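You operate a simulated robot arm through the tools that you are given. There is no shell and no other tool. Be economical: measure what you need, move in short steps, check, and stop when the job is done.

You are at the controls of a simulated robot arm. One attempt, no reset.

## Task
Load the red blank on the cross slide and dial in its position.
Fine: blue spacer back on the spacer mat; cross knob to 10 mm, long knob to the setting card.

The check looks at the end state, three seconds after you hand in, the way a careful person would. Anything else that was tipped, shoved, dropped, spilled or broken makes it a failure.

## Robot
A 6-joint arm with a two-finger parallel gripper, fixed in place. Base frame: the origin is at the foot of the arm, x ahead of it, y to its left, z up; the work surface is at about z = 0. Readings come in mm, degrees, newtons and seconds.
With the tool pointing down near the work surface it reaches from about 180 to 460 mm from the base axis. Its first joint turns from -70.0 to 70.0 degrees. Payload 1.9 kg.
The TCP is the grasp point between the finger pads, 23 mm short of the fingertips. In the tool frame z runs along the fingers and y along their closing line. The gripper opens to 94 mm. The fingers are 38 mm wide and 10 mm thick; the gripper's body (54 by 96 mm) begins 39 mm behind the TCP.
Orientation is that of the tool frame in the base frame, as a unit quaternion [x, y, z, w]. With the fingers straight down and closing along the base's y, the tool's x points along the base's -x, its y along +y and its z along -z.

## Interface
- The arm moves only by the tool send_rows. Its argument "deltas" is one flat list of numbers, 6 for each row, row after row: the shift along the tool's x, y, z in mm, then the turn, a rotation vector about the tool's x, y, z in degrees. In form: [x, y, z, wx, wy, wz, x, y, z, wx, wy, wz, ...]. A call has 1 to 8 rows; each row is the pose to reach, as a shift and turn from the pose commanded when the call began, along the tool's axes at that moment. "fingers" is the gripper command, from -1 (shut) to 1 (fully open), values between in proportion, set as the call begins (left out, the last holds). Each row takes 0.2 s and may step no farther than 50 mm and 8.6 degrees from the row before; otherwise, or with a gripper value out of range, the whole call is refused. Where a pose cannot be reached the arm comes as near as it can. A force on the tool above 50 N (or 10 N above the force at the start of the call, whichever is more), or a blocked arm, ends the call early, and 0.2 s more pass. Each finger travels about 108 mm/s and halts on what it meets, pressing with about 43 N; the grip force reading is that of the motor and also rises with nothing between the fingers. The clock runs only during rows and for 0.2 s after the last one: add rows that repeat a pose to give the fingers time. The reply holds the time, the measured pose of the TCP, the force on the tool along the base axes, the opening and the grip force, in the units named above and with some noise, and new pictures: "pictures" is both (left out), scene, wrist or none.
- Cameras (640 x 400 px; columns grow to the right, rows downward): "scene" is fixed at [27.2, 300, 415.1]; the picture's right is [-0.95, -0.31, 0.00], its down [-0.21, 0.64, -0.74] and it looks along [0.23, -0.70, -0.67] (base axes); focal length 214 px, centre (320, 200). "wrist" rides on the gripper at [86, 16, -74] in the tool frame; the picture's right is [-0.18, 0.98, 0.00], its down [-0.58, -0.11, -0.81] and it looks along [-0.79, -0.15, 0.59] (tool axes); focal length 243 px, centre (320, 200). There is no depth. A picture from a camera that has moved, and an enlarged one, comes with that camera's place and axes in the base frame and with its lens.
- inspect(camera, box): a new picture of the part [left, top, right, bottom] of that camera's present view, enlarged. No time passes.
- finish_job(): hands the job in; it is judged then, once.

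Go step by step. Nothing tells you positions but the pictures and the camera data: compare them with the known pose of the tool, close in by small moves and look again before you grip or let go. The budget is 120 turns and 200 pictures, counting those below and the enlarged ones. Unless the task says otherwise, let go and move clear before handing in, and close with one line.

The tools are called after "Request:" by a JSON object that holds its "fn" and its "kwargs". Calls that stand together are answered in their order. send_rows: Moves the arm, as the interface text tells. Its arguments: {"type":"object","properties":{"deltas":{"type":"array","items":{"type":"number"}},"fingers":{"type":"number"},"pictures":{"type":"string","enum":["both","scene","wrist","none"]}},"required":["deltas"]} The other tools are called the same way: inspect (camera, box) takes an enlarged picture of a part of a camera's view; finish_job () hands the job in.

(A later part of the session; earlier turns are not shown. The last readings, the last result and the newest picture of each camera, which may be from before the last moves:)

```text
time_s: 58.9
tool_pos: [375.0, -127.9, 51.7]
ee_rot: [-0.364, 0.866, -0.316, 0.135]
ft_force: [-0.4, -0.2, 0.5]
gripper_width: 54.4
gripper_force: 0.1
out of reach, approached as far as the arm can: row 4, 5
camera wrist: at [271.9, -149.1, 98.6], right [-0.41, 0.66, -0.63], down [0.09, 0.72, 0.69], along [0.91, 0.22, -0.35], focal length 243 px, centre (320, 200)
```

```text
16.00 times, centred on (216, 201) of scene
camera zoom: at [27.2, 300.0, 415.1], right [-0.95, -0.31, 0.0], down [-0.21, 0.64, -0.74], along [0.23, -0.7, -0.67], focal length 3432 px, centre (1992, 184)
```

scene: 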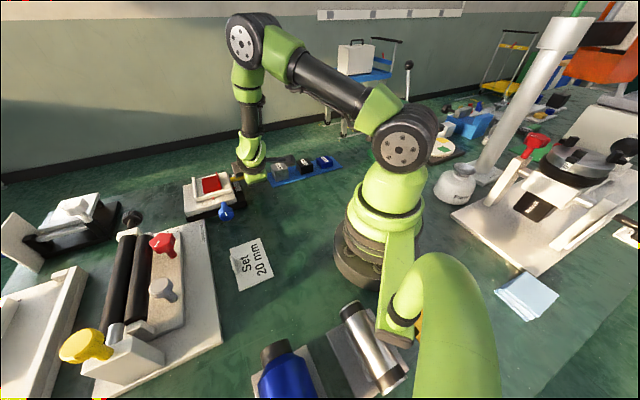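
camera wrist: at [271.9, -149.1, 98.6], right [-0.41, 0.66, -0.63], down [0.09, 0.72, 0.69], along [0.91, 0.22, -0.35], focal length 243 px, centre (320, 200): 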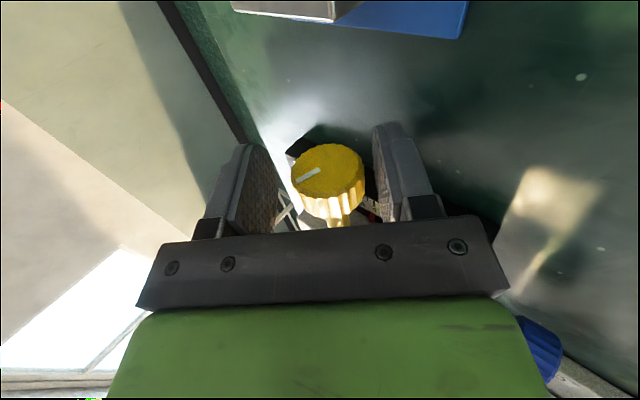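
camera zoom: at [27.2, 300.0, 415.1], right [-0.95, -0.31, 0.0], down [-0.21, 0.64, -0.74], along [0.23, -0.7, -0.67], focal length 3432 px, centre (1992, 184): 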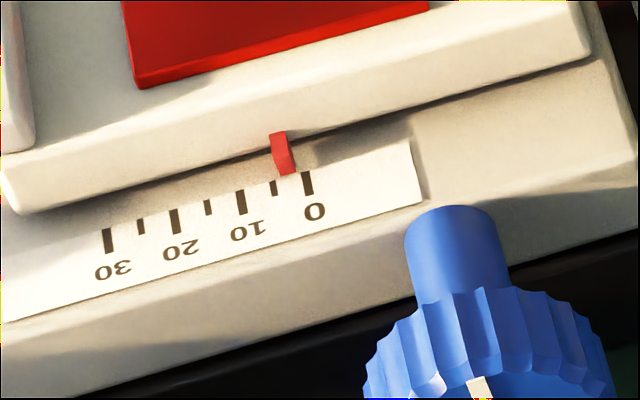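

The scale reads about 3.0 now. Regrip at +40° tilt.

Request:
{"fn": "send_rows", "kwargs": {"deltas": [-3, 0, 0, 0, 0, 0, -3, 0, 0, 0, 0, 0, -3, 0, 0, 0, 0, 0, -3, 0, 0, 0, 0, 0], "fingers": -1, "pictures": "wrist"}}

Request:
{"fn": "inspect", "kwargs": {"camera": "scene", "box": [198, 190, 233, 212]}}

```text
time_s: 59.9
tool_pos: [375.4, -126.3, 49.9]
ee_rot: [-0.364, 0.867, -0.314, 0.131]
ft_force: [-25.8, -22.5, -27.3]
gripper_width: 33.7
gripper_force: 45.3
camera wrist: at [271.9, -147.1, 97.4], right [-0.41, 0.66, -0.63], down [0.1, 0.72, 0.69], along [0.91, 0.22, -0.36], focal length 243 px, centre (320, 200)
```

wrist: 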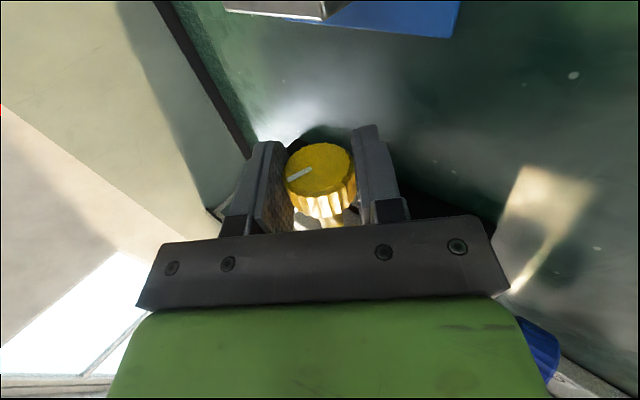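

```text
16.00 times, centred on (216, 201) of scene
camera zoom: at [27.3, 299.9, 415.1], right [-0.95, -0.31, 0.0], down [-0.21, 0.64, -0.74], along [0.23, -0.7, -0.67], focal length 3432 px, centre (1992, 184)
```

zoom: 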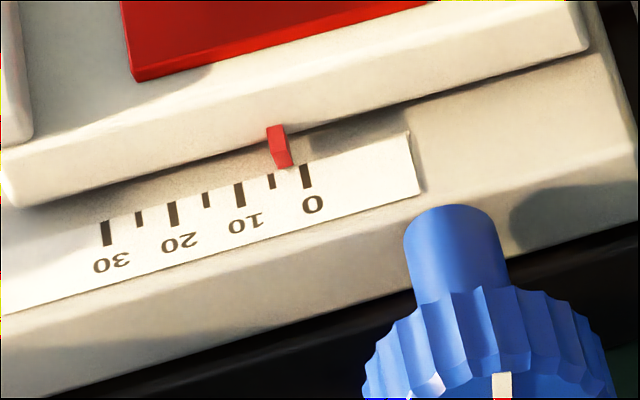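

Request:
{"fn": "send_rows", "kwargs": {"deltas": [0, 0.8, 0.9, 0, 0, 0, -0.6, 0.8, 0.9, -7, 0, 0, -1.3, 0.8, 0.9, -14, 0, 0, -2, 0.8, 0.9, -21, 0, 0, -2.7, 0.8, 0.9, -28, 0, 0, -3.4, 0.8, 0.9, -35, 0, 0, -4.1, 0.8, 0.9, -42, 0, 0, -4.8, 0.8, 0.9, -49, 0, 0], "pictures": "none"}}

Request:
{"fn": "inspect", "kwargs": {"camera": "scene", "box": [198, 190, 233, 212]}}

```text
time_s: 61.7
tool_pos: [381.5, -122.1, 50.5]
ee_rot: [-0.386, 0.919, 0.072, -0.029]
ft_force: [-17.8, -25.5, 12.2]
gripper_width: 32.9
gripper_force: 45.0
out of reach, approached as far as the arm can: row 4, 5
```

```text
16.00 times, centred on (216, 201) of scene
camera zoom: at [27.2, 300.0, 415.1], right [-0.95, -0.31, 0.0], down [-0.21, 0.64, -0.74], along [0.23, -0.7, -0.67], focal length 3432 px, centre (1992, 184)
```

zoom: 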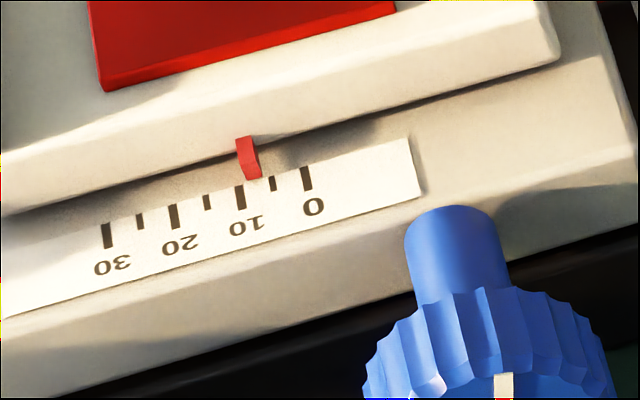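

Request:
{"fn": "inspect", "kwargs": {"camera": "wrist", "box": [240, 100, 400, 230]}}

```text
3.08 times, centred on (320, 165) of wrist
camera zoom: at [317.6, -183.6, 127.4], right [-0.57, 0.81, 0.15], down [0.57, 0.25, 0.78], along [0.59, 0.53, -0.61], focal length 746 px, centre (320, 308)
```

zoom: 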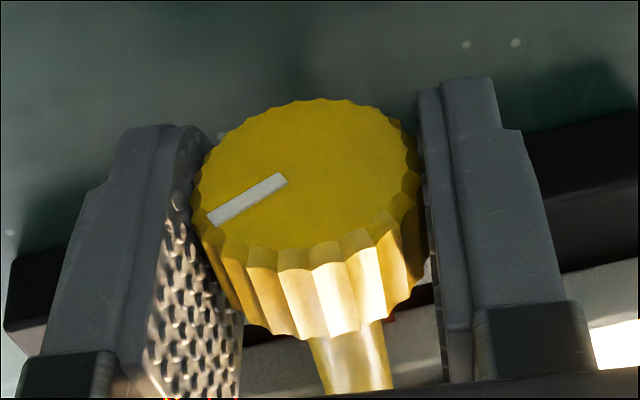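

Reading ≈7.2, about 0.085 mm/deg. Ratchet back and take another ~33°.

Request:
{"fn": "send_rows", "kwargs": {"deltas": [0, 0, 0, 0, 0, 0, 0, 0, 0, 0, 0, 0, 0, 0, 0, 7, 0, 0, 0, 0, 0, 14, 0, 0, 0, 0, 0, 21, 0, 0, 0, 0, 0, 28, 0, 0, 0, 0, 0, 35, 0, 0, 0, 0, 0, 40, 0, 0], "fingers": 0.1, "pictures": "none"}}

Request:
{"fn": "send_rows", "kwargs": {"deltas": [0, 0, 0, 0, 0, 0, 0, 0, 0, 0, 0, 0, 0, 0, 0, 0, 0, 0, 0, 0, 0, 0, 0, 0], "fingers": -1, "pictures": "none"}}

Request:
{"fn": "inspect", "kwargs": {"camera": "scene", "box": [198, 190, 233, 212]}}

```text
time_s: 63.5
tool_pos: [379.0, -124.7, 49.8]
ee_rot: [-0.376, 0.895, -0.225, 0.083]
ft_force: [-0.3, 0.3, -0.3]
gripper_width: 51.5
gripper_force: 0.2
out of reach, approached as far as the arm can: row 7, 8
```

```text
time_s: 64.5
tool_pos: [378.9, -125.3, 49.4]
ee_rot: [-0.374, 0.896, -0.224, 0.082]
ft_force: [2.5, 8.2, -13.7]
gripper_width: 33.8
gripper_force: 44.6
```

```text
16.00 times, centred on (216, 201) of scene
camera zoom: at [27.3, 300.0, 415.1], right [-0.95, -0.31, 0.0], down [-0.21, 0.64, -0.74], along [0.23, -0.7, -0.67], focal length 3432 px, centre (1992, 184)
```

zoom: 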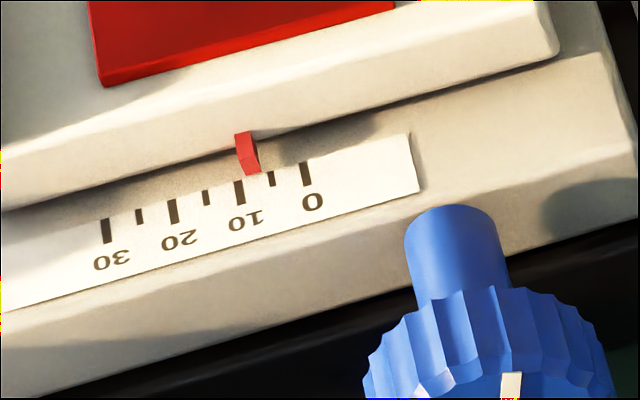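

Request:
{"fn": "send_rows", "kwargs": {"deltas": [-0.6, 0, 0, -7, 0, 0, -1.2, 0, 0, -14, 0, 0, -1.8, 0, 0, -21, 0, 0, -2.4, 0, 0, -28, 0, 0, -2.4, 0, 0, -28, 0, 0], "pictures": "none"}}

Request:
{"fn": "inspect", "kwargs": {"camera": "scene", "box": [198, 190, 233, 212]}}

```text
time_s: 65.7
tool_pos: [380.5, -125.1, 49.5]
ee_rot: [-0.382, 0.924, -0.001, -0.01]
ft_force: [-15.9, -21.7, 13.3]
gripper_width: 33.1
gripper_force: 45.9
out of reach, approached as far as the arm can: row 2
```

```text
16.00 times, centred on (216, 201) of scene
camera zoom: at [27.2, 300.0, 415.1], right [-0.95, -0.31, 0.0], down [-0.21, 0.64, -0.74], along [0.23, -0.7, -0.67], focal length 3432 px, centre (1992, 184)
```

zoom: 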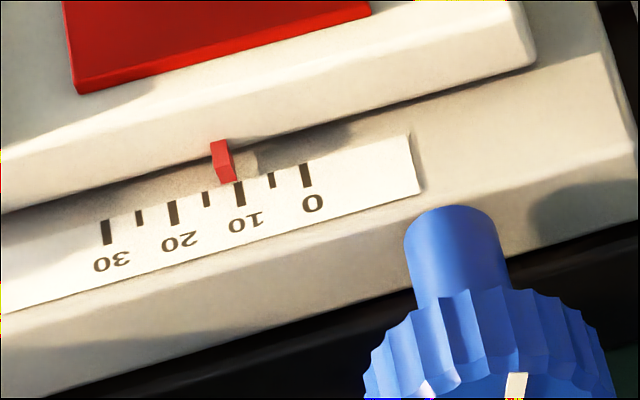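

Reading ≈11.4, slightly past. Back off by about 9°.

Request:
{"fn": "send_rows", "kwargs": {"deltas": [1, 0, 0, 5, 0, 0, 2, 0, 0, 9.5, 0, 0, 2, 0, 0, 9.5, 0, 0], "pictures": "none"}}

Request:
{"fn": "inspect", "kwargs": {"camera": "scene", "box": [198, 190, 233, 212]}}

```text
time_s: 66.5
tool_pos: [379.3, -122.9, 49.4]
ee_rot: [-0.383, 0.92, -0.078, 0.022]
ft_force: [4.8, 3.8, -5.2]
gripper_width: 33.5
gripper_force: 44.6
```

```text
16.00 times, centred on (216, 201) of scene
camera zoom: at [27.2, 300.0, 415.1], right [-0.95, -0.31, 0.0], down [-0.21, 0.64, -0.74], along [0.23, -0.7, -0.67], focal length 3432 px, centre (1992, 184)
```

zoom: 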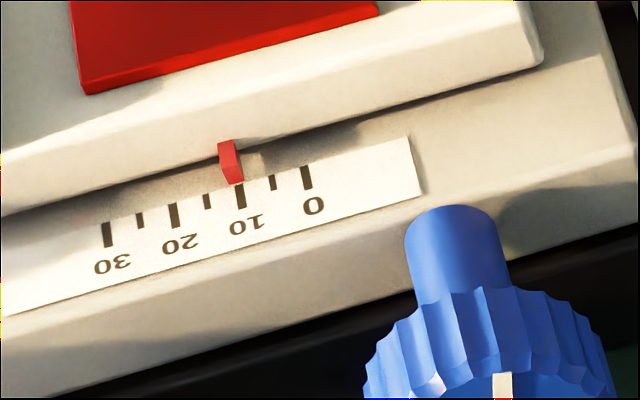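

Request:
{"fn": "send_rows", "kwargs": {"deltas": [0.2, 0, 0, 2, 0, 0, 0.2, 0, 0, 2, 0, 0], "pictures": "none"}}

Request:
{"fn": "inspect", "kwargs": {"camera": "scene", "box": [204, 192, 220, 202]}}

```text
time_s: 67.1
tool_pos: [379.4, -123.5, 50.8]
ee_rot: [-0.383, 0.918, -0.094, 0.029]
ft_force: [17.0, 19.5, -13.9]
gripper_width: 33.2
gripper_force: 45.0
```

```text
16.00 times, centred on (212, 197) of scene
camera zoom: at [27.3, 300.0, 415.1], right [-0.95, -0.31, 0.0], down [-0.21, 0.64, -0.74], along [0.23, -0.7, -0.67], focal length 3432 px, centre (2048, 248)
```

zoom: 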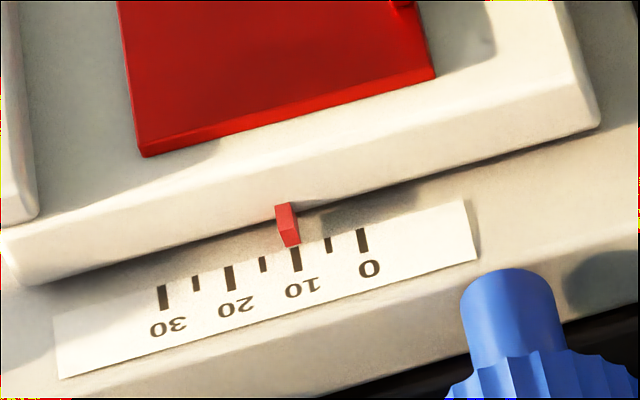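

Request:
{"fn": "send_rows", "kwargs": {"deltas": [-1, 0, 0, 0, 0, 0, -1, 0, 0, 0, 0, 0], "pictures": "none"}}

Request:
{"fn": "send_rows", "kwargs": {"deltas": [0, 0, 0, 0, 0, 0, 0, 0, 0, 0, 0, 0, 0, 0, 0, 0, 0, 0], "fingers": 0.2, "pictures": "wrist"}}

Request:
{"fn": "inspect", "kwargs": {"camera": "scene", "box": [204, 192, 220, 202]}}

```text
time_s: 67.7
tool_pos: [380.6, -123.7, 50.3]
ee_rot: [-0.383, 0.919, -0.094, 0.028]
ft_force: [9.5, 15.4, -8.4]
gripper_width: 33.4
gripper_force: 45.2
```

```text
time_s: 68.5
tool_pos: [380.1, -125.6, 49.0]
ee_rot: [-0.382, 0.919, -0.094, 0.028]
ft_force: [1.4, -0.1, 0.1]
gripper_width: 56.6
gripper_force: 0.1
camera wrist: at [298.3, -164.5, 122.3], right [-0.56, 0.81, -0.2], down [0.39, 0.46, 0.8], along [0.74, 0.37, -0.57], focal length 243 px, centre (320, 200)
```

wrist: 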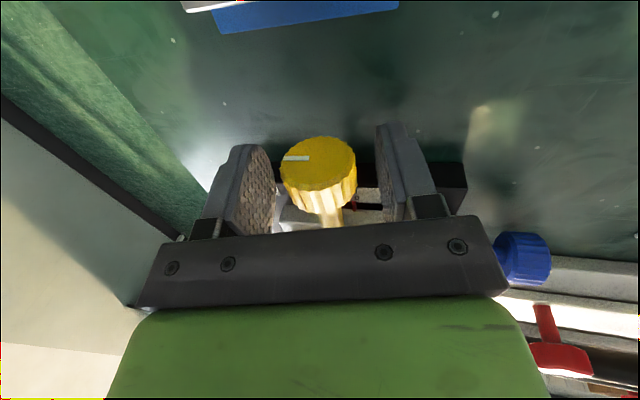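

```text
16.00 times, centred on (212, 197) of scene
camera zoom: at [27.2, 300.0, 415.1], right [-0.95, -0.31, 0.0], down [-0.21, 0.64, -0.74], along [0.23, -0.7, -0.67], focal length 3432 px, centre (2048, 248)
```

zoom: 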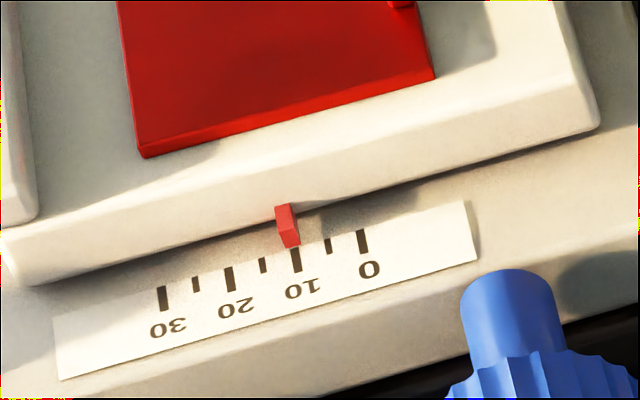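

Cross reading ≈10. Withdraw along the tool axis and check from above.

Request:
{"fn": "send_rows", "kwargs": {"deltas": [0, 0, -30, 0, 0, 0, 0, 0, -70, 0, 0, 0, 0, 0, -110, -6, 0, 0, 0, 0, -150, -12, 0, 0, 0, 0, -150, -12, 0, 0], "pictures": "wrist"}}

Request:
{"fn": "inspect", "kwargs": {"camera": "wrist", "box": [260, 0, 460, 125]}}

Request:
{"fn": "inspect", "kwargs": {"camera": "scene", "box": [185, 140, 265, 220]}}

```text
time_s: 69.7
tool_pos: [360.4, -99.0, 198.1]
ee_rot: [-0.384, 0.923, 0.003, -0.012]
ft_force: [0.5, 0.4, 0.3]
gripper_width: 56.4
gripper_force: 0.1
camera wrist: at [290.1, -151.6, 275.4], right [-0.57, 0.82, 0.01], down [0.51, 0.34, 0.79], along [0.65, 0.45, -0.61], focal length 243 px, centre (320, 200)
```

wrist: 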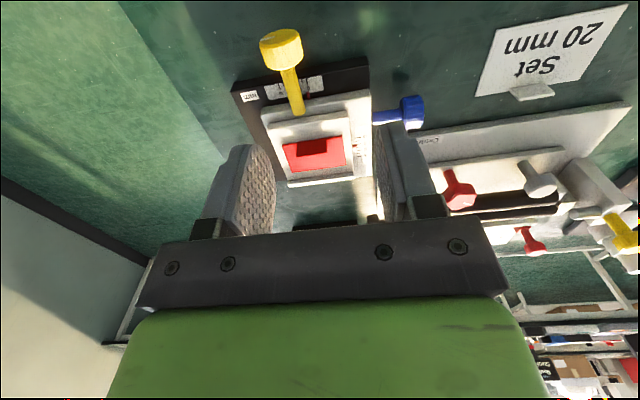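

```text
3.20 times, centred on (360, 62) of wrist
camera zoom: at [290.1, -151.6, 275.4], right [-0.57, 0.82, 0.01], down [0.51, 0.34, 0.79], along [0.65, 0.45, -0.61], focal length 776 px, centre (192, 640)
```

zoom: 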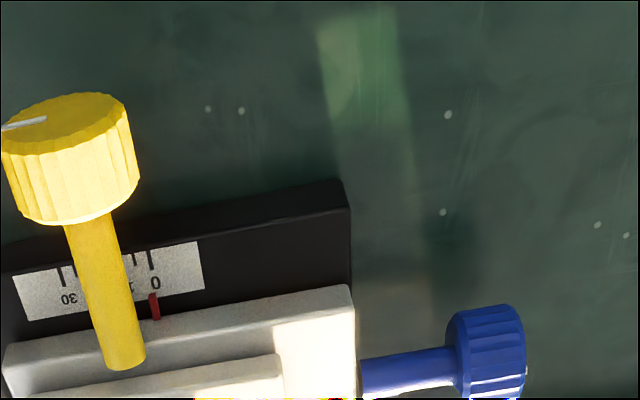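

```text
5.00 times, centred on (225, 180) of scene
camera zoom: at [27.2, 300.0, 415.1], right [-0.95, -0.31, 0.0], down [-0.21, 0.64, -0.74], along [0.23, -0.7, -0.67], focal length 1072 px, centre (795, 300)
```

zoom: 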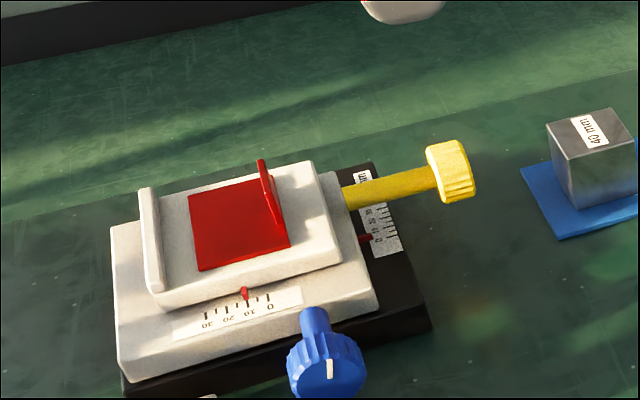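

Next the blue knob. Go back above it at yaw -45°.

Request:
{"fn": "send_rows", "kwargs": {"deltas": [-10, 11, 0, 0, 0, 8.5, -20, 23, 0, 0, 0, 17, -30, 34, 0, 0, 0, 25.5, -40, 45, 0, 0, 0, 34, -50, 57, 0, 0, 0, 42.5, -61, 68, 0, 0, 0, 51, -71, 80, 0, 0, 0, 59.5, -81, 91, 0, 0, 0, 68], "pictures": "none"}}

```text
time_s: 71.5
tool_pos: [353.4, 20.5, 197.8]
ee_rot: [0.199, 0.98, -0.004, -0.011]
ft_force: [0.4, 0.0, 0.1]
gripper_width: 56.6
gripper_force: 0.1
```

Request:
{"fn": "send_rows", "kwargs": {"deltas": [0, 0, 20, 0, 0, 7.5, 0, 0, 50, -0.4, -0.6, 15, 0, 0, 90, -0.7, -1.2, 22, 0, 0, 105, -0.7, -1.2, 22, 0, 0, 105, -0.7, -1.2, 22], "pictures": "wrist"}}

Request:
{"fn": "inspect", "kwargs": {"camera": "wrist", "box": [220, 50, 420, 215]}}

Request:
{"fn": "inspect", "kwargs": {"camera": "scene", "box": [195, 170, 255, 230]}}

```text
time_s: 72.7
tool_pos: [351.1, 20.9, 91.3]
ee_rot: [0.382, 0.924, -0.004, 0.002]
ft_force: [0.4, 0.2, -0.4]
gripper_width: 56.6
gripper_force: 0.0
camera wrist: at [301.7, 91.3, 166.0], right [0.82, 0.57, 0.0], down [0.33, -0.48, 0.81], along [0.46, -0.67, -0.59], focal length 243 px, centre (320, 200)
```

wrist: 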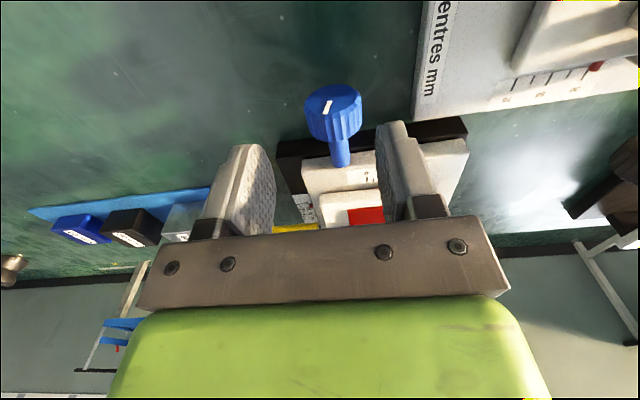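

```text
2.42 times, centred on (320, 132) of wrist
camera zoom: at [301.7, 91.3, 166.0], right [0.82, 0.57, 0.0], down [0.33, -0.48, 0.81], along [0.46, -0.67, -0.59], focal length 588 px, centre (320, 364)
```

zoom: 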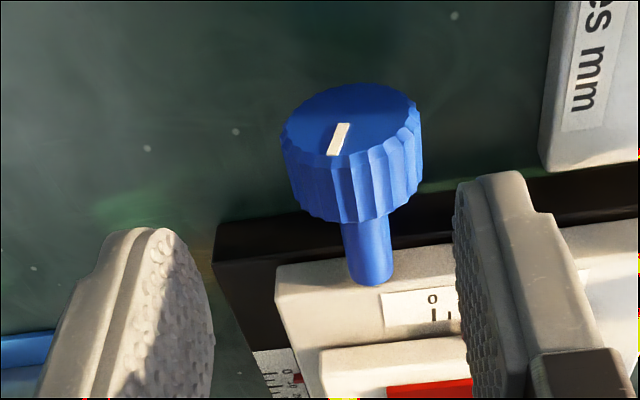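

```text
6.67 times, centred on (225, 200) of scene
camera zoom: at [27.2, 300.0, 415.1], right [-0.95, -0.31, 0.0], down [-0.21, 0.64, -0.74], along [0.23, -0.7, -0.67], focal length 1430 px, centre (953, 200)
```

zoom: 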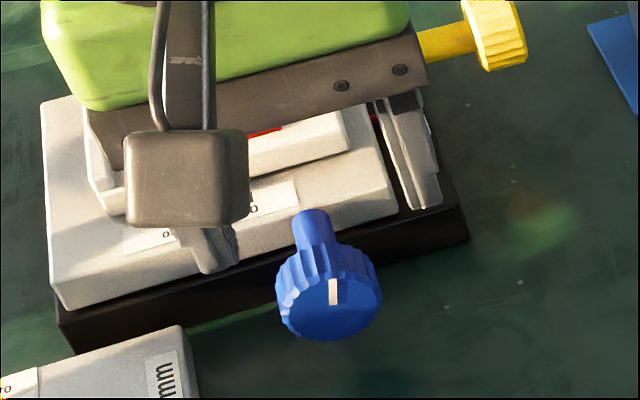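

Blue knob: face centre about [353.5,29,34], axis z≈34. To keep clear of the table when tilted, I'll grip it with the TCP 10 mm above the axis. Lower and tilt +30° open.

Request:
{"fn": "send_rows", "kwargs": {"deltas": [8.5, 7.3, 0, 0, 0, 0, 8.5, 7.3, 25, 0, 0, 0, 8.5, 7.3, 47, 0, 0, 0, 8.5, 8.6, 47.1, 7.5, 0, 0, 8.5, 9.9, 47.3, 15, 0, 0, 8.5, 11.1, 47.8, 22.5, 0, 0, 8.5, 12.3, 48.3, 30, 0, 0, 8.5, 12.3, 48.3, 30, 0, 0], "pictures": "both"}}

Request:
{"fn": "inspect", "kwargs": {"camera": "scene", "box": [195, 170, 255, 230]}}

Request:
{"fn": "inspect", "kwargs": {"camera": "wrist", "box": [240, 100, 400, 230]}}

```text
time_s: 74.5
tool_pos: [354.4, 34.5, 43.0]
ee_rot: [0.369, 0.892, -0.243, -0.098]
ft_force: [0.1, 0.1, 0.2]
gripper_width: 56.3
gripper_force: 0.0
camera wrist: at [329.1, 130.3, 99.5], right [0.73, 0.47, -0.5], down [0.63, -0.19, 0.75], along [0.26, -0.86, -0.43], focal length 243 px, centre (320, 200)
```

scene: 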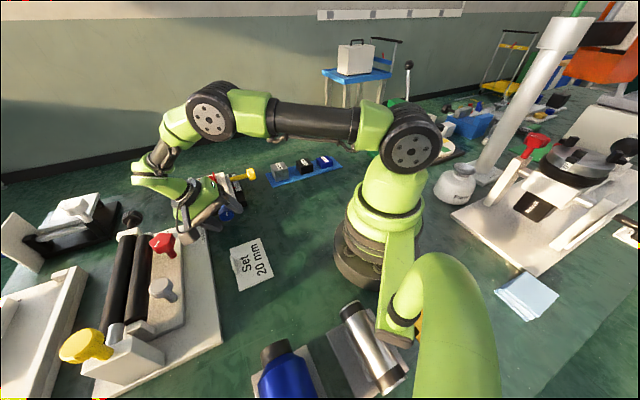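
wrist: 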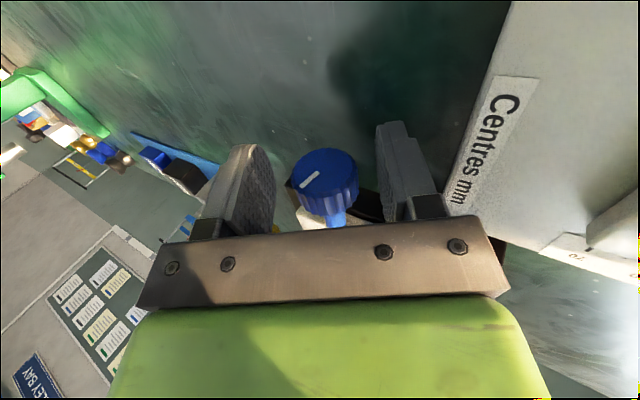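

```text
6.67 times, centred on (225, 200) of scene
camera zoom: at [27.2, 300.0, 415.1], right [-0.95, -0.31, 0.0], down [-0.21, 0.64, -0.74], along [0.23, -0.7, -0.67], focal length 1430 px, centre (953, 200)
```

zoom: 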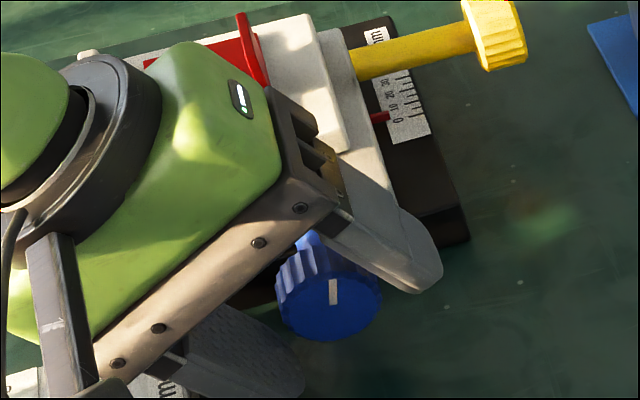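

```text
3.08 times, centred on (320, 165) of wrist
camera zoom: at [329.1, 130.3, 99.5], right [0.73, 0.47, -0.5], down [0.63, -0.19, 0.75], along [0.26, -0.86, -0.43], focal length 746 px, centre (320, 308)
```

zoom: 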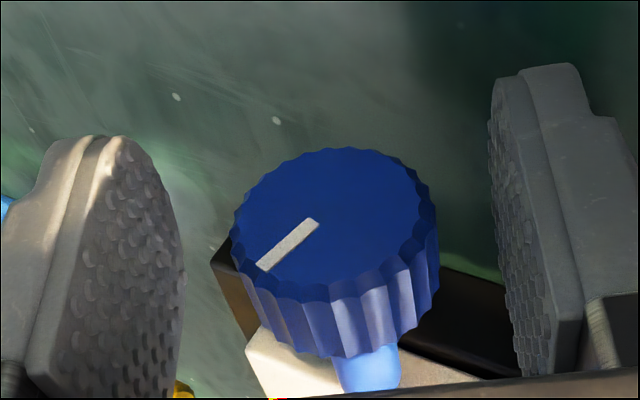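

Request:
{"fn": "send_rows", "kwargs": {"deltas": [0, 0, 0, 0, 0, 0, 0, 0, 0, 0, 0, 0, 0, 0, 0, 0, 0, 0], "fingers": -1, "pictures": "none"}}

Request:
{"fn": "inspect", "kwargs": {"camera": "scene", "box": [222, 170, 244, 192]}}

```text
time_s: 75.3
tool_pos: [355.4, 35.0, 44.4]
ee_rot: [0.367, 0.893, -0.242, -0.095]
ft_force: [24.9, 18.5, -24.3]
gripper_width: 33.6
gripper_force: 44.9
```

```text
16.00 times, centred on (233, 181) of scene
camera zoom: at [27.3, 300.0, 415.1], right [-0.95, -0.31, 0.0], down [-0.21, 0.64, -0.74], along [0.23, -0.7, -0.67], focal length 3432 px, centre (1712, 504)
```

zoom: 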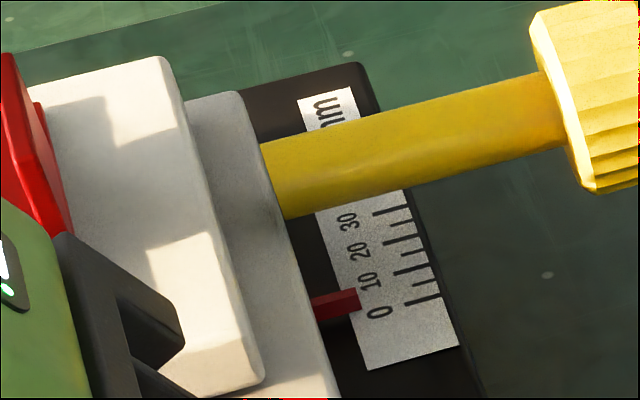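

Gripped. Clockwise stroke of 64° about the knob axis, following inward.

Request:
{"fn": "send_rows", "kwargs": {"deltas": [-0.8, -0.4, 0.1, -8, 0, 0, -1.6, -1.8, 0.4, -16, 0, 0, -2.4, -3.1, 0.9, -24, 0, 0, -3.2, -4.3, 1.5, -32, 0, 0, -4, -5.4, 2.3, -40, 0, 0, -4.8, -6.4, 3.3, -48, 0, 0, -5.6, -7.3, 4.4, -56, 0, 0, -6.5, -8, 5.6, -64, 0, 0], "pictures": "wrist"}}

Request:
{"fn": "inspect", "kwargs": {"camera": "scene", "box": [222, 170, 244, 192]}}

Request:
{"fn": "inspect", "kwargs": {"camera": "wrist", "box": [240, 100, 400, 230]}}

```text
time_s: 77.1
tool_pos: [350.0, 24.2, 41.7]
ee_rot: [0.365, 0.884, 0.27, 0.11]
ft_force: [-10.2, 24.1, 21.1]
gripper_width: 33.7
gripper_force: 44.8
out of reach, approached as far as the arm can: row 7
camera wrist: at [269.4, 63.7, 113.8], right [0.71, 0.45, 0.55], down [0.03, -0.79, 0.61], along [0.71, -0.41, -0.58], focal length 243 px, centre (320, 200)
```

wrist: 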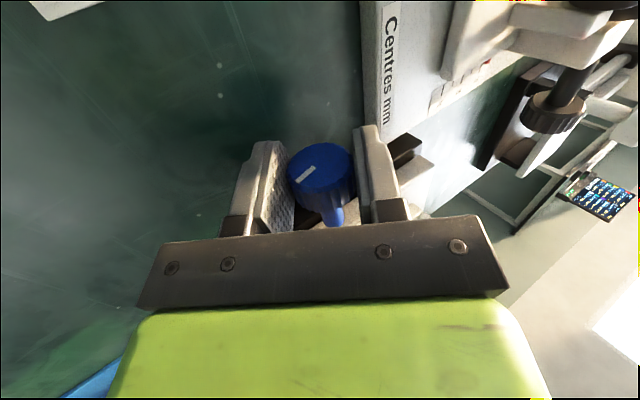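

```text
16.00 times, centred on (233, 181) of scene
camera zoom: at [27.1, 300.0, 415.1], right [-0.95, -0.31, 0.0], down [-0.21, 0.64, -0.74], along [0.23, -0.7, -0.67], focal length 3432 px, centre (1712, 504)
```

zoom: 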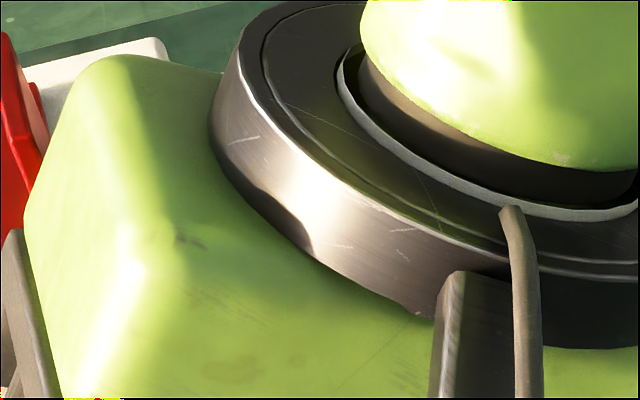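

```text
3.08 times, centred on (320, 165) of wrist
camera zoom: at [269.4, 63.7, 113.8], right [0.71, 0.45, 0.55], down [0.03, -0.79, 0.61], along [0.71, -0.41, -0.58], focal length 746 px, centre (320, 308)
```

zoom: 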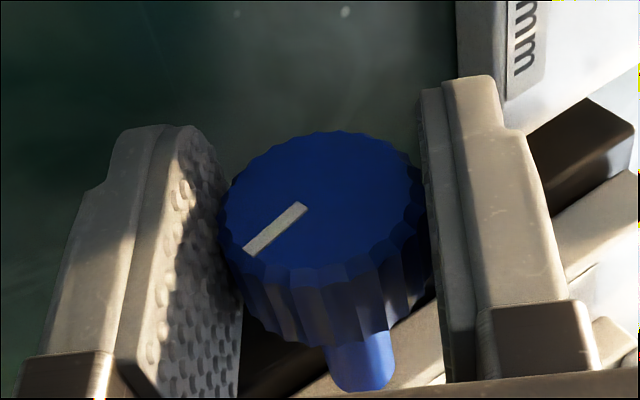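

Request:
{"fn": "send_rows", "kwargs": {"deltas": [0, 0, 0, 0, 0, 0, 0, 0, 0, 0, 0, 0, 1, 1.4, 0.1, 8, 0, 0, 1, 2.8, 0.4, 16, 0, 0, 1, 4.1, 0.9, 24, 0, 0, 1, 5.3, 1.5, 32, 0, 0, 1, 6.4, 2.3, 40, 0, 0, 1, 7.4, 3.3, 48, 0, 0], "fingers": 0.15, "pictures": "none"}}

Request:
{"fn": "inspect", "kwargs": {"camera": "scene", "box": [195, 170, 255, 230]}}

Request:
{"fn": "inspect", "kwargs": {"camera": "scene", "box": [222, 170, 244, 192]}}

```text
time_s: 78.9
tool_pos: [358.1, 28.3, 43.4]
ee_rot: [0.379, 0.917, -0.117, -0.045]
ft_force: [-0.4, 1.0, -0.5]
gripper_width: 53.9
gripper_force: 0.1
out of reach, approached as far as the arm can: row 5
```

```text
6.67 times, centred on (225, 200) of scene
camera zoom: at [27.2, 300.0, 415.1], right [-0.95, -0.31, 0.0], down [-0.21, 0.64, -0.74], along [0.23, -0.7, -0.67], focal length 1430 px, centre (953, 200)
```

zoom: 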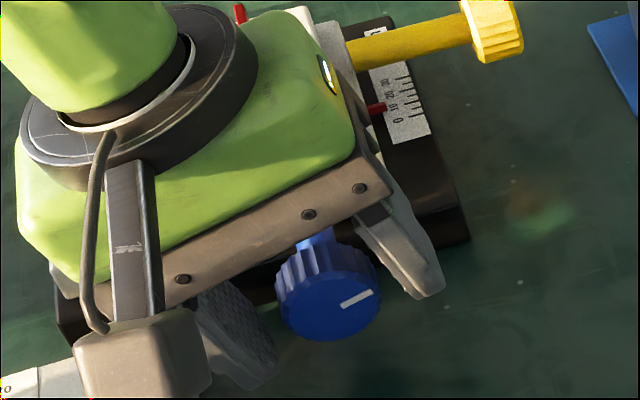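

```text
16.00 times, centred on (233, 181) of scene
camera zoom: at [27.2, 300.0, 415.1], right [-0.95, -0.31, 0.0], down [-0.21, 0.64, -0.74], along [0.23, -0.7, -0.67], focal length 3432 px, centre (1712, 504)
```

zoom: 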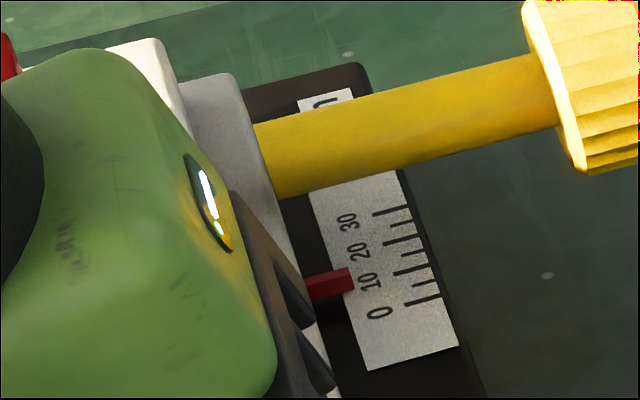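

64° gave about 7 mm (~0.11 mm/deg, i.e. 40 mm/rev). Swing on to +30° and regrip.

Request:
{"fn": "send_rows", "kwargs": {"deltas": [-1, 1.4, 0.1, 8, 0, 0, -2, 2.8, 0.4, 16, 0, 0, -2, 2.8, 0.4, 16, 0, 0], "pictures": "none"}}

Request:
{"fn": "inspect", "kwargs": {"camera": "wrist", "box": [240, 100, 400, 230]}}

```text
time_s: 79.7
tool_pos: [360.2, 29.7, 42.5]
ee_rot: [0.369, 0.892, -0.243, -0.097]
ft_force: [0.3, -0.1, 0.6]
gripper_width: 54.1
gripper_force: 0.0
```

```text
3.08 times, centred on (320, 165) of wrist
camera zoom: at [335.1, 125.3, 99.2], right [0.73, 0.47, -0.5], down [0.63, -0.19, 0.75], along [0.26, -0.86, -0.43], focal length 746 px, centre (320, 308)
```

zoom: 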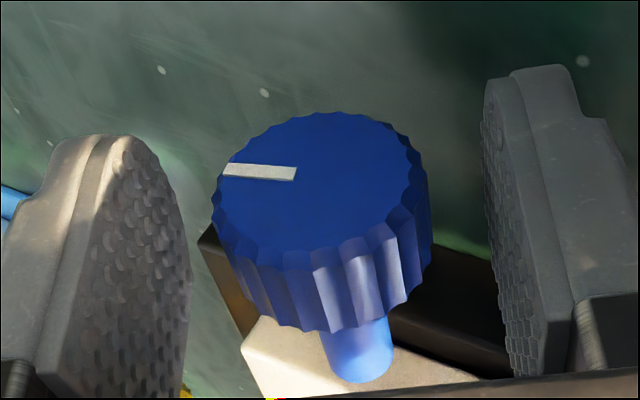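

Request:
{"fn": "send_rows", "kwargs": {"deltas": [0, 0, 0, 0, 0, 0, 0, 0, 0, 0, 0, 0, 0, 0, 0, 0, 0, 0], "fingers": -1, "pictures": "none"}}

Request:
{"fn": "send_rows", "kwargs": {"deltas": [-0.8, -1.4, 0.1, -8, 0, 0, -1.6, -2.8, 0.4, -16, 0, 0, -2.4, -4.1, 0.9, -24, 0, 0, -3.3, -5.3, 1.5, -32, 0, 0, -4.2, -6.4, 2.3, -40, 0, 0, -5.1, -7.4, 3.3, -48, 0, 0, -6, -8.3, 4.4, -56, 0, 0, -6.8, -9, 5.6, -64, 0, 0], "pictures": "none"}}

Request:
{"fn": "inspect", "kwargs": {"camera": "wrist", "box": [240, 100, 400, 230]}}

```text
time_s: 80.5
tool_pos: [359.3, 29.0, 44.4]
ee_rot: [0.368, 0.893, -0.241, -0.097]
ft_force: [6.8, 4.3, -8.5]
gripper_width: 33.5
gripper_force: 44.9
```

```text
time_s: 82.3
tool_pos: [356.4, 16.6, 42.5]
ee_rot: [0.365, 0.885, 0.268, 0.111]
ft_force: [-15.0, 32.7, 12.1]
gripper_width: 32.8
gripper_force: 44.5
out of reach, approached as far as the arm can: row 7
```

```text
3.08 times, centred on (320, 165) of wrist
camera zoom: at [275.0, 57.7, 114.3], right [0.71, 0.45, 0.55], down [0.03, -0.79, 0.61], along [0.71, -0.41, -0.58], focal length 746 px, centre (320, 308)
```

zoom: 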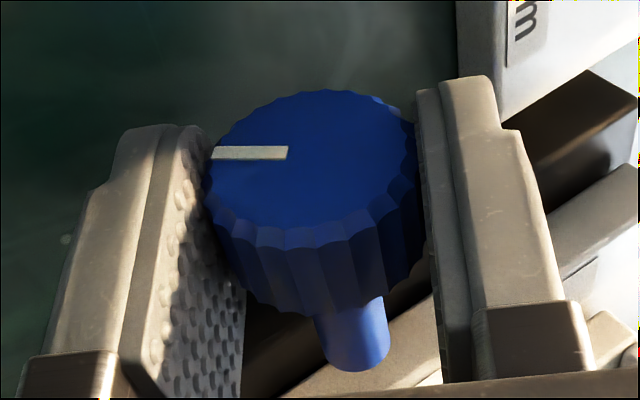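

Request:
{"fn": "send_rows", "kwargs": {"deltas": [1, 0, 0, 0, 0, 0, 1, 0, 0, 0, 0, 0, 1, 1.4, 0.1, 8, 0, 0, 1, 2.8, 0.4, 16, 0, 0, 1, 4.1, 0.9, 24, 0, 0, 1, 5.3, 1.5, 32, 0, 0, 1, 6.4, 2.3, 40, 0, 0, 1, 7.4, 3.3, 48, 0, 0], "fingers": 0.15, "pictures": "none"}}

Request:
{"fn": "inspect", "kwargs": {"camera": "scene", "box": [222, 170, 244, 192]}}

```text
time_s: 84.1
tool_pos: [361.9, 23.0, 44.1]
ee_rot: [0.379, 0.917, -0.116, -0.044]
ft_force: [-0.8, -0.5, -0.4]
gripper_width: 54.0
gripper_force: 0.1
out of reach, approached as far as the arm can: row 5
```

```text
16.00 times, centred on (233, 181) of scene
camera zoom: at [27.2, 300.0, 415.1], right [-0.95, -0.31, 0.0], down [-0.21, 0.64, -0.74], along [0.23, -0.7, -0.67], focal length 3432 px, centre (1712, 504)
```

zoom: 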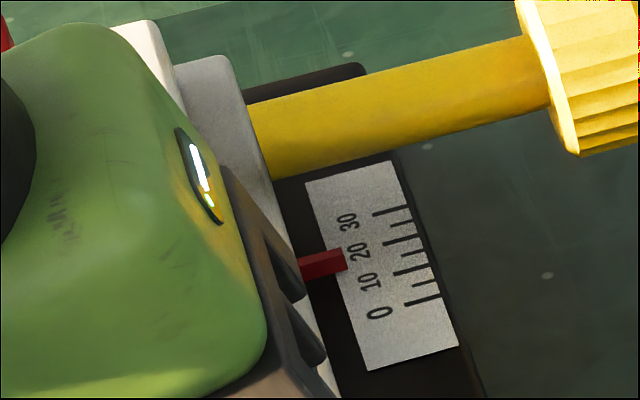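

Request:
{"fn": "send_rows", "kwargs": {"deltas": [-1.5, 1.4, 0.1, 8, 0, 0, -3, 2.8, 0.4, 16, 0, 0, -3, 2.8, 0.4, 16, 0, 0], "pictures": "none"}}

Request:
{"fn": "inspect", "kwargs": {"camera": "wrist", "box": [240, 100, 400, 230]}}

```text
time_s: 84.9
tool_pos: [366.1, 23.6, 42.8]
ee_rot: [0.367, 0.893, -0.242, -0.098]
ft_force: [1.2, -0.3, -0.1]
gripper_width: 54.0
gripper_force: 0.0
```

```text
3.08 times, centred on (320, 165) of wrist
camera zoom: at [341.3, 119.4, 98.7], right [0.73, 0.47, -0.5], down [0.63, -0.18, 0.75], along [0.26, -0.86, -0.43], focal length 746 px, centre (320, 308)
```

zoom: 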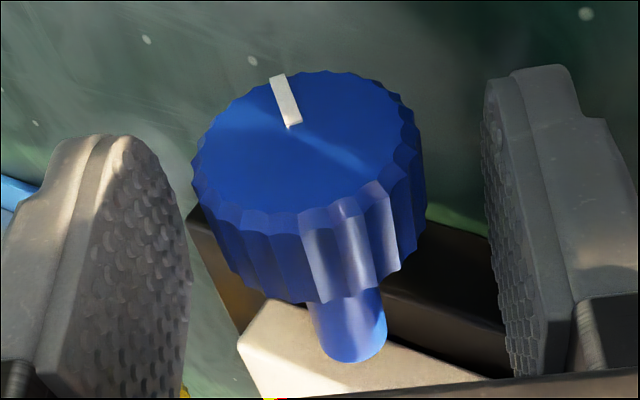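

Request:
{"fn": "send_rows", "kwargs": {"deltas": [0, -0.5, 0, 0, 0, 0, 0, -0.5, 0, 0, 0, 0, 0, -0.5, 0, 0, 0, 0], "fingers": -1, "pictures": "none"}}

Request:
{"fn": "send_rows", "kwargs": {"deltas": [-0.8, -1.4, 0.1, -8, 0, 0, -1.6, -2.8, 0.4, -16, 0, 0, -2.4, -4.1, 0.9, -24, 0, 0, -3.3, -5.3, 1.5, -32, 0, 0, -4.2, -6.4, 2.3, -40, 0, 0, -4.8, -7.2, 3.1, -46, 0, 0, -5.3, -7.9, 3.8, -52, 0, 0], "pictures": "none"}}

Request:
{"fn": "send_rows", "kwargs": {"deltas": [1, 0, 0, 0, 0, 0, 1, 0, 0, 0, 0, 0, 1, 1.4, 0.1, 8, 0, 0, 1, 2.8, 0.4, 16, 0, 0, 1, 3.8, 0.8, 22, 0, 0], "fingers": 0.15, "pictures": "none"}}

Request:
{"fn": "inspect", "kwargs": {"camera": "scene", "box": [222, 170, 244, 192]}}

Request:
{"fn": "inspect", "kwargs": {"camera": "wrist", "box": [240, 100, 400, 230]}}

```text
time_s: 85.7
tool_pos: [365.2, 22.8, 41.5]
ee_rot: [0.369, 0.892, -0.242, -0.097]
ft_force: [7.6, 4.0, -10.5]
gripper_width: 33.4
gripper_force: 45.2
```

```text
time_s: 87.3
tool_pos: [363.2, 14.0, 44.2]
ee_rot: [0.375, 0.908, 0.173, 0.07]
ft_force: [-19.7, 28.8, 7.7]
gripper_width: 32.9
gripper_force: 44.9
```

```text
time_s: 88.5
tool_pos: [365.0, 16.2, 44.3]
ee_rot: [0.382, 0.924, -0.004, 0.001]
ft_force: [-0.2, -0.5, 0.1]
gripper_width: 54.0
gripper_force: 0.0
```

```text
16.00 times, centred on (233, 181) of scene
camera zoom: at [27.2, 300.0, 415.1], right [-0.95, -0.31, 0.0], down [-0.21, 0.64, -0.74], along [0.23, -0.7, -0.67], focal length 3432 px, centre (1712, 504)
```

zoom: 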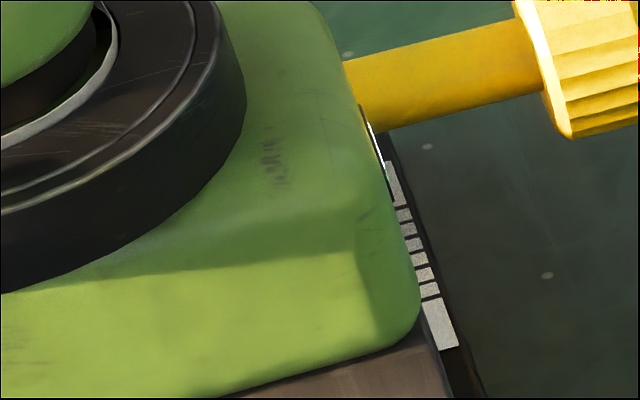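

```text
3.08 times, centred on (320, 165) of wrist
camera zoom: at [315.9, 87.6, 119.1], right [0.82, 0.57, -0.01], down [0.34, -0.48, 0.81], along [0.46, -0.67, -0.59], focal length 746 px, centre (320, 308)
```

zoom: 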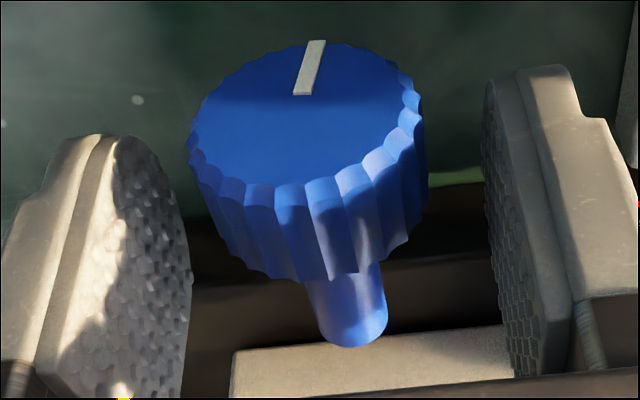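

Knob line points nearly straight down (~20 mm). Lift clear and read the lower scale.

Request:
{"fn": "send_rows", "kwargs": {"deltas": [0, 0, -30, 0, 0, 0, 0, 0, -75, 0, 0, 0, 0, 0, -120, 0, 0, 0, 20, -20, -150, 0, 0, 0, 30, -60, -150, 0, 0, 0, 30, -100, -150, 0, 0, 0, 30, -140, -150, 0, 0, 0], "pictures": "both"}}

Request:
{"fn": "inspect", "kwargs": {"camera": "scene", "box": [222, 170, 244, 192]}}

Request:
{"fn": "inspect", "kwargs": {"camera": "scene", "box": [204, 188, 226, 200]}}

```text
time_s: 90.1
tool_pos: [246.0, -61.1, 195.6]
ee_rot: [0.382, 0.924, -0.004, 0.001]
ft_force: [-0.6, -0.3, 0.3]
gripper_width: 54.1
gripper_force: 0.0
camera wrist: at [195.2, 10.1, 270.0], right [0.82, 0.57, 0.0], down [0.34, -0.48, 0.81], along [0.46, -0.67, -0.59], focal length 243 px, centre (320, 200)
```

scene: 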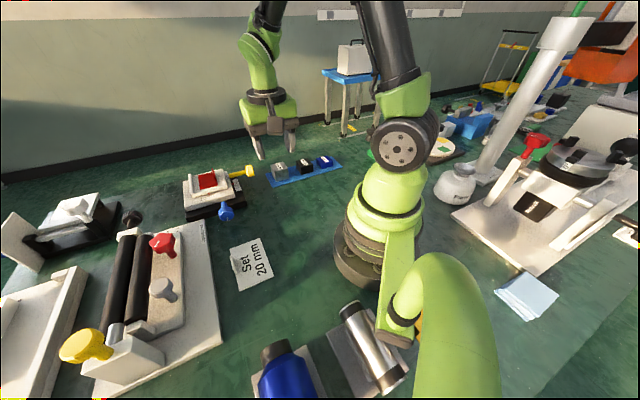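
wrist: 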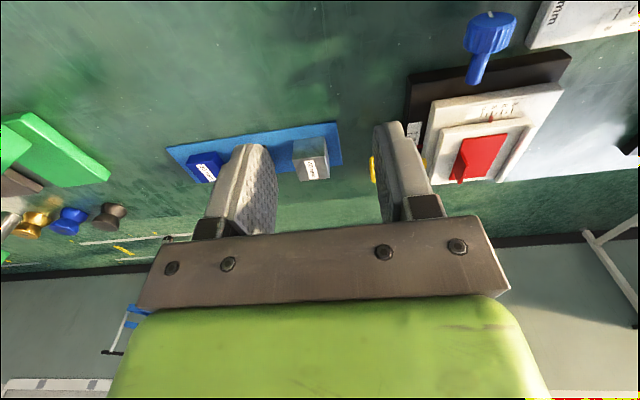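

```text
16.00 times, centred on (233, 181) of scene
camera zoom: at [27.2, 300.0, 415.1], right [-0.95, -0.31, 0.0], down [-0.21, 0.64, -0.74], along [0.23, -0.7, -0.67], focal length 3432 px, centre (1712, 504)
```

zoom: 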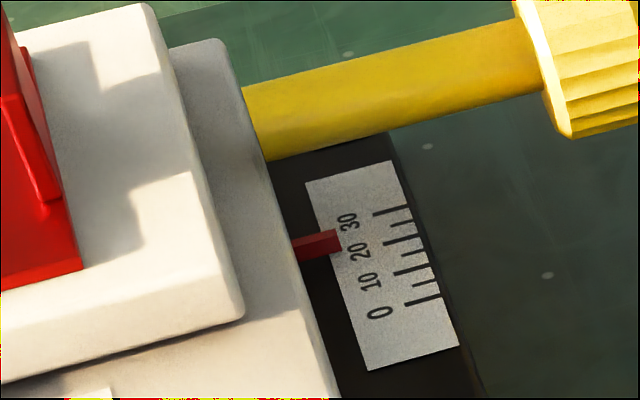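

```text
16.00 times, centred on (215, 194) of scene
camera zoom: at [27.2, 300.0, 415.1], right [-0.95, -0.31, 0.0], down [-0.21, 0.64, -0.74], along [0.23, -0.7, -0.67], focal length 3432 px, centre (2000, 296)
```

zoom: 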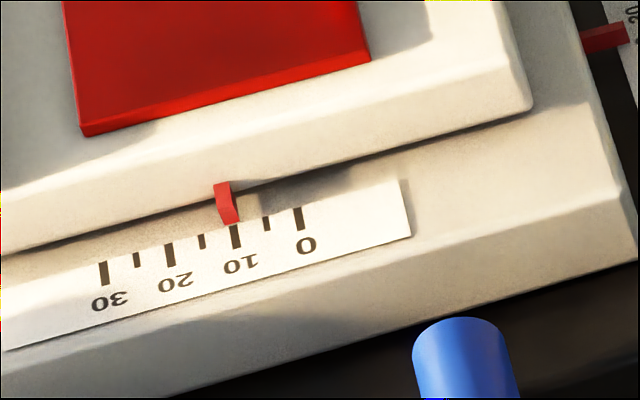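

Cross reads ~10. For the long scale, the scene view has parallax, so take a view from straight above.

Request:
{"fn": "send_rows", "kwargs": {"deltas": [-15.5, 14.4, 0, 0, 0, -8.5, -31, 29, 0, 0, 0, -17, -46, 43, 0, 0, 0, -25.5, -62, 58, 0, 0, 0, -34, -77, 72, 0, 0, 0, -42.5, -93, 86, 0, 0, 0, -51, -108, 101, 0, 0, 0, -59.5, -123.7, 115.3, 0, 0, 0, -68], "pictures": "none"}}

Request:
{"fn": "send_rows", "kwargs": {"deltas": [0, 0, 15, 0, 0, -8, 0, 0, 30, 0, 0, -16, 0, 0, 36, 0, 0, -22, 0, 0, 36, 0, 0, -22], "pictures": "wrist"}}

Request:
{"fn": "inspect", "kwargs": {"camera": "wrist", "box": [270, 0, 370, 62]}}

```text
time_s: 91.9
tool_pos: [414.1, -65.6, 195.3]
ee_rot: [-0.201, 0.98, -0.003, -0.002]
ft_force: [-0.5, -0.4, 0.4]
gripper_width: 54.2
gripper_force: 0.1
```

```text
time_s: 92.9
tool_pos: [415.2, -66.8, 160.3]
ee_rot: [-0.384, 0.923, -0.004, -0.001]
ft_force: [-0.5, 0.6, 0.2]
gripper_width: 54.2
gripper_force: 0.0
camera wrist: at [342.0, -117.7, 234.2], right [-0.57, 0.82, -0.01], down [0.49, 0.34, 0.8], along [0.66, 0.45, -0.59], focal length 243 px, centre (320, 200)
```

wrist: 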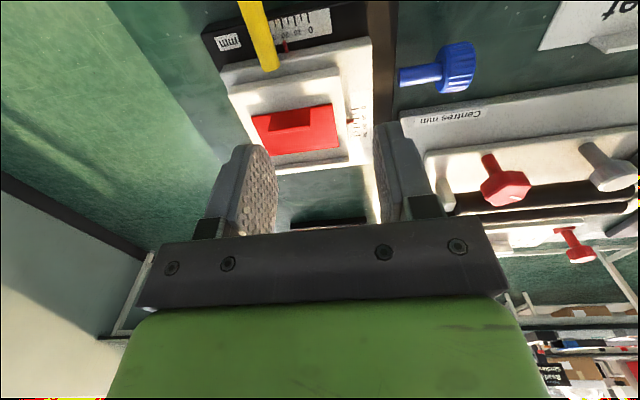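

```text
6.40 times, centred on (320, 31) of wrist
camera zoom: at [342.0, -117.7, 234.2], right [-0.57, 0.82, -0.01], down [0.49, 0.34, 0.8], along [0.66, 0.45, -0.59], focal length 1553 px, centre (320, 1282)
```

zoom: 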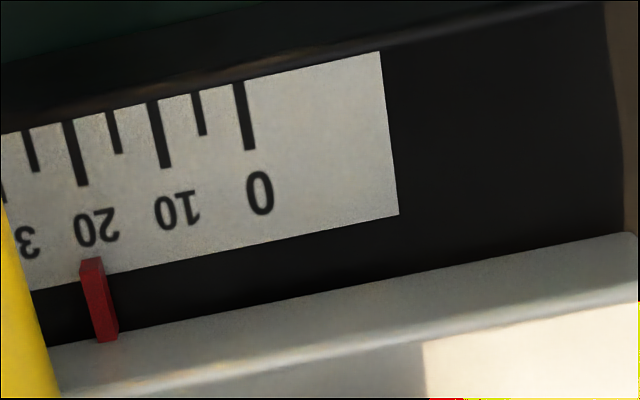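

Request:
{"fn": "send_rows", "kwargs": {"deltas": [0, -15, 0, 0, 0, 0, 0, -30, 0, 0, 0, 0, 0, -30, 0, 0, 0, 0], "pictures": "none"}}

Request:
{"fn": "inspect", "kwargs": {"camera": "wrist", "box": [300, 0, 400, 62]}}

```text
time_s: 93.7
tool_pos: [434.9, -86.9, 160.1]
ee_rot: [-0.384, 0.923, -0.004, -0.001]
ft_force: [1.1, 1.7, 0.8]
gripper_width: 53.8
gripper_force: 0.1
```

```text
6.40 times, centred on (350, 31) of wrist
camera zoom: at [363.5, -138.9, 234.8], right [-0.57, 0.82, -0.01], down [0.49, 0.34, 0.8], along [0.66, 0.45, -0.59], focal length 1553 px, centre (128, 1282)
```

zoom: 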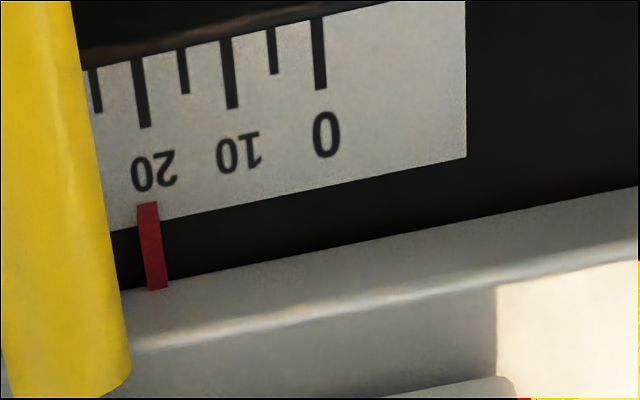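

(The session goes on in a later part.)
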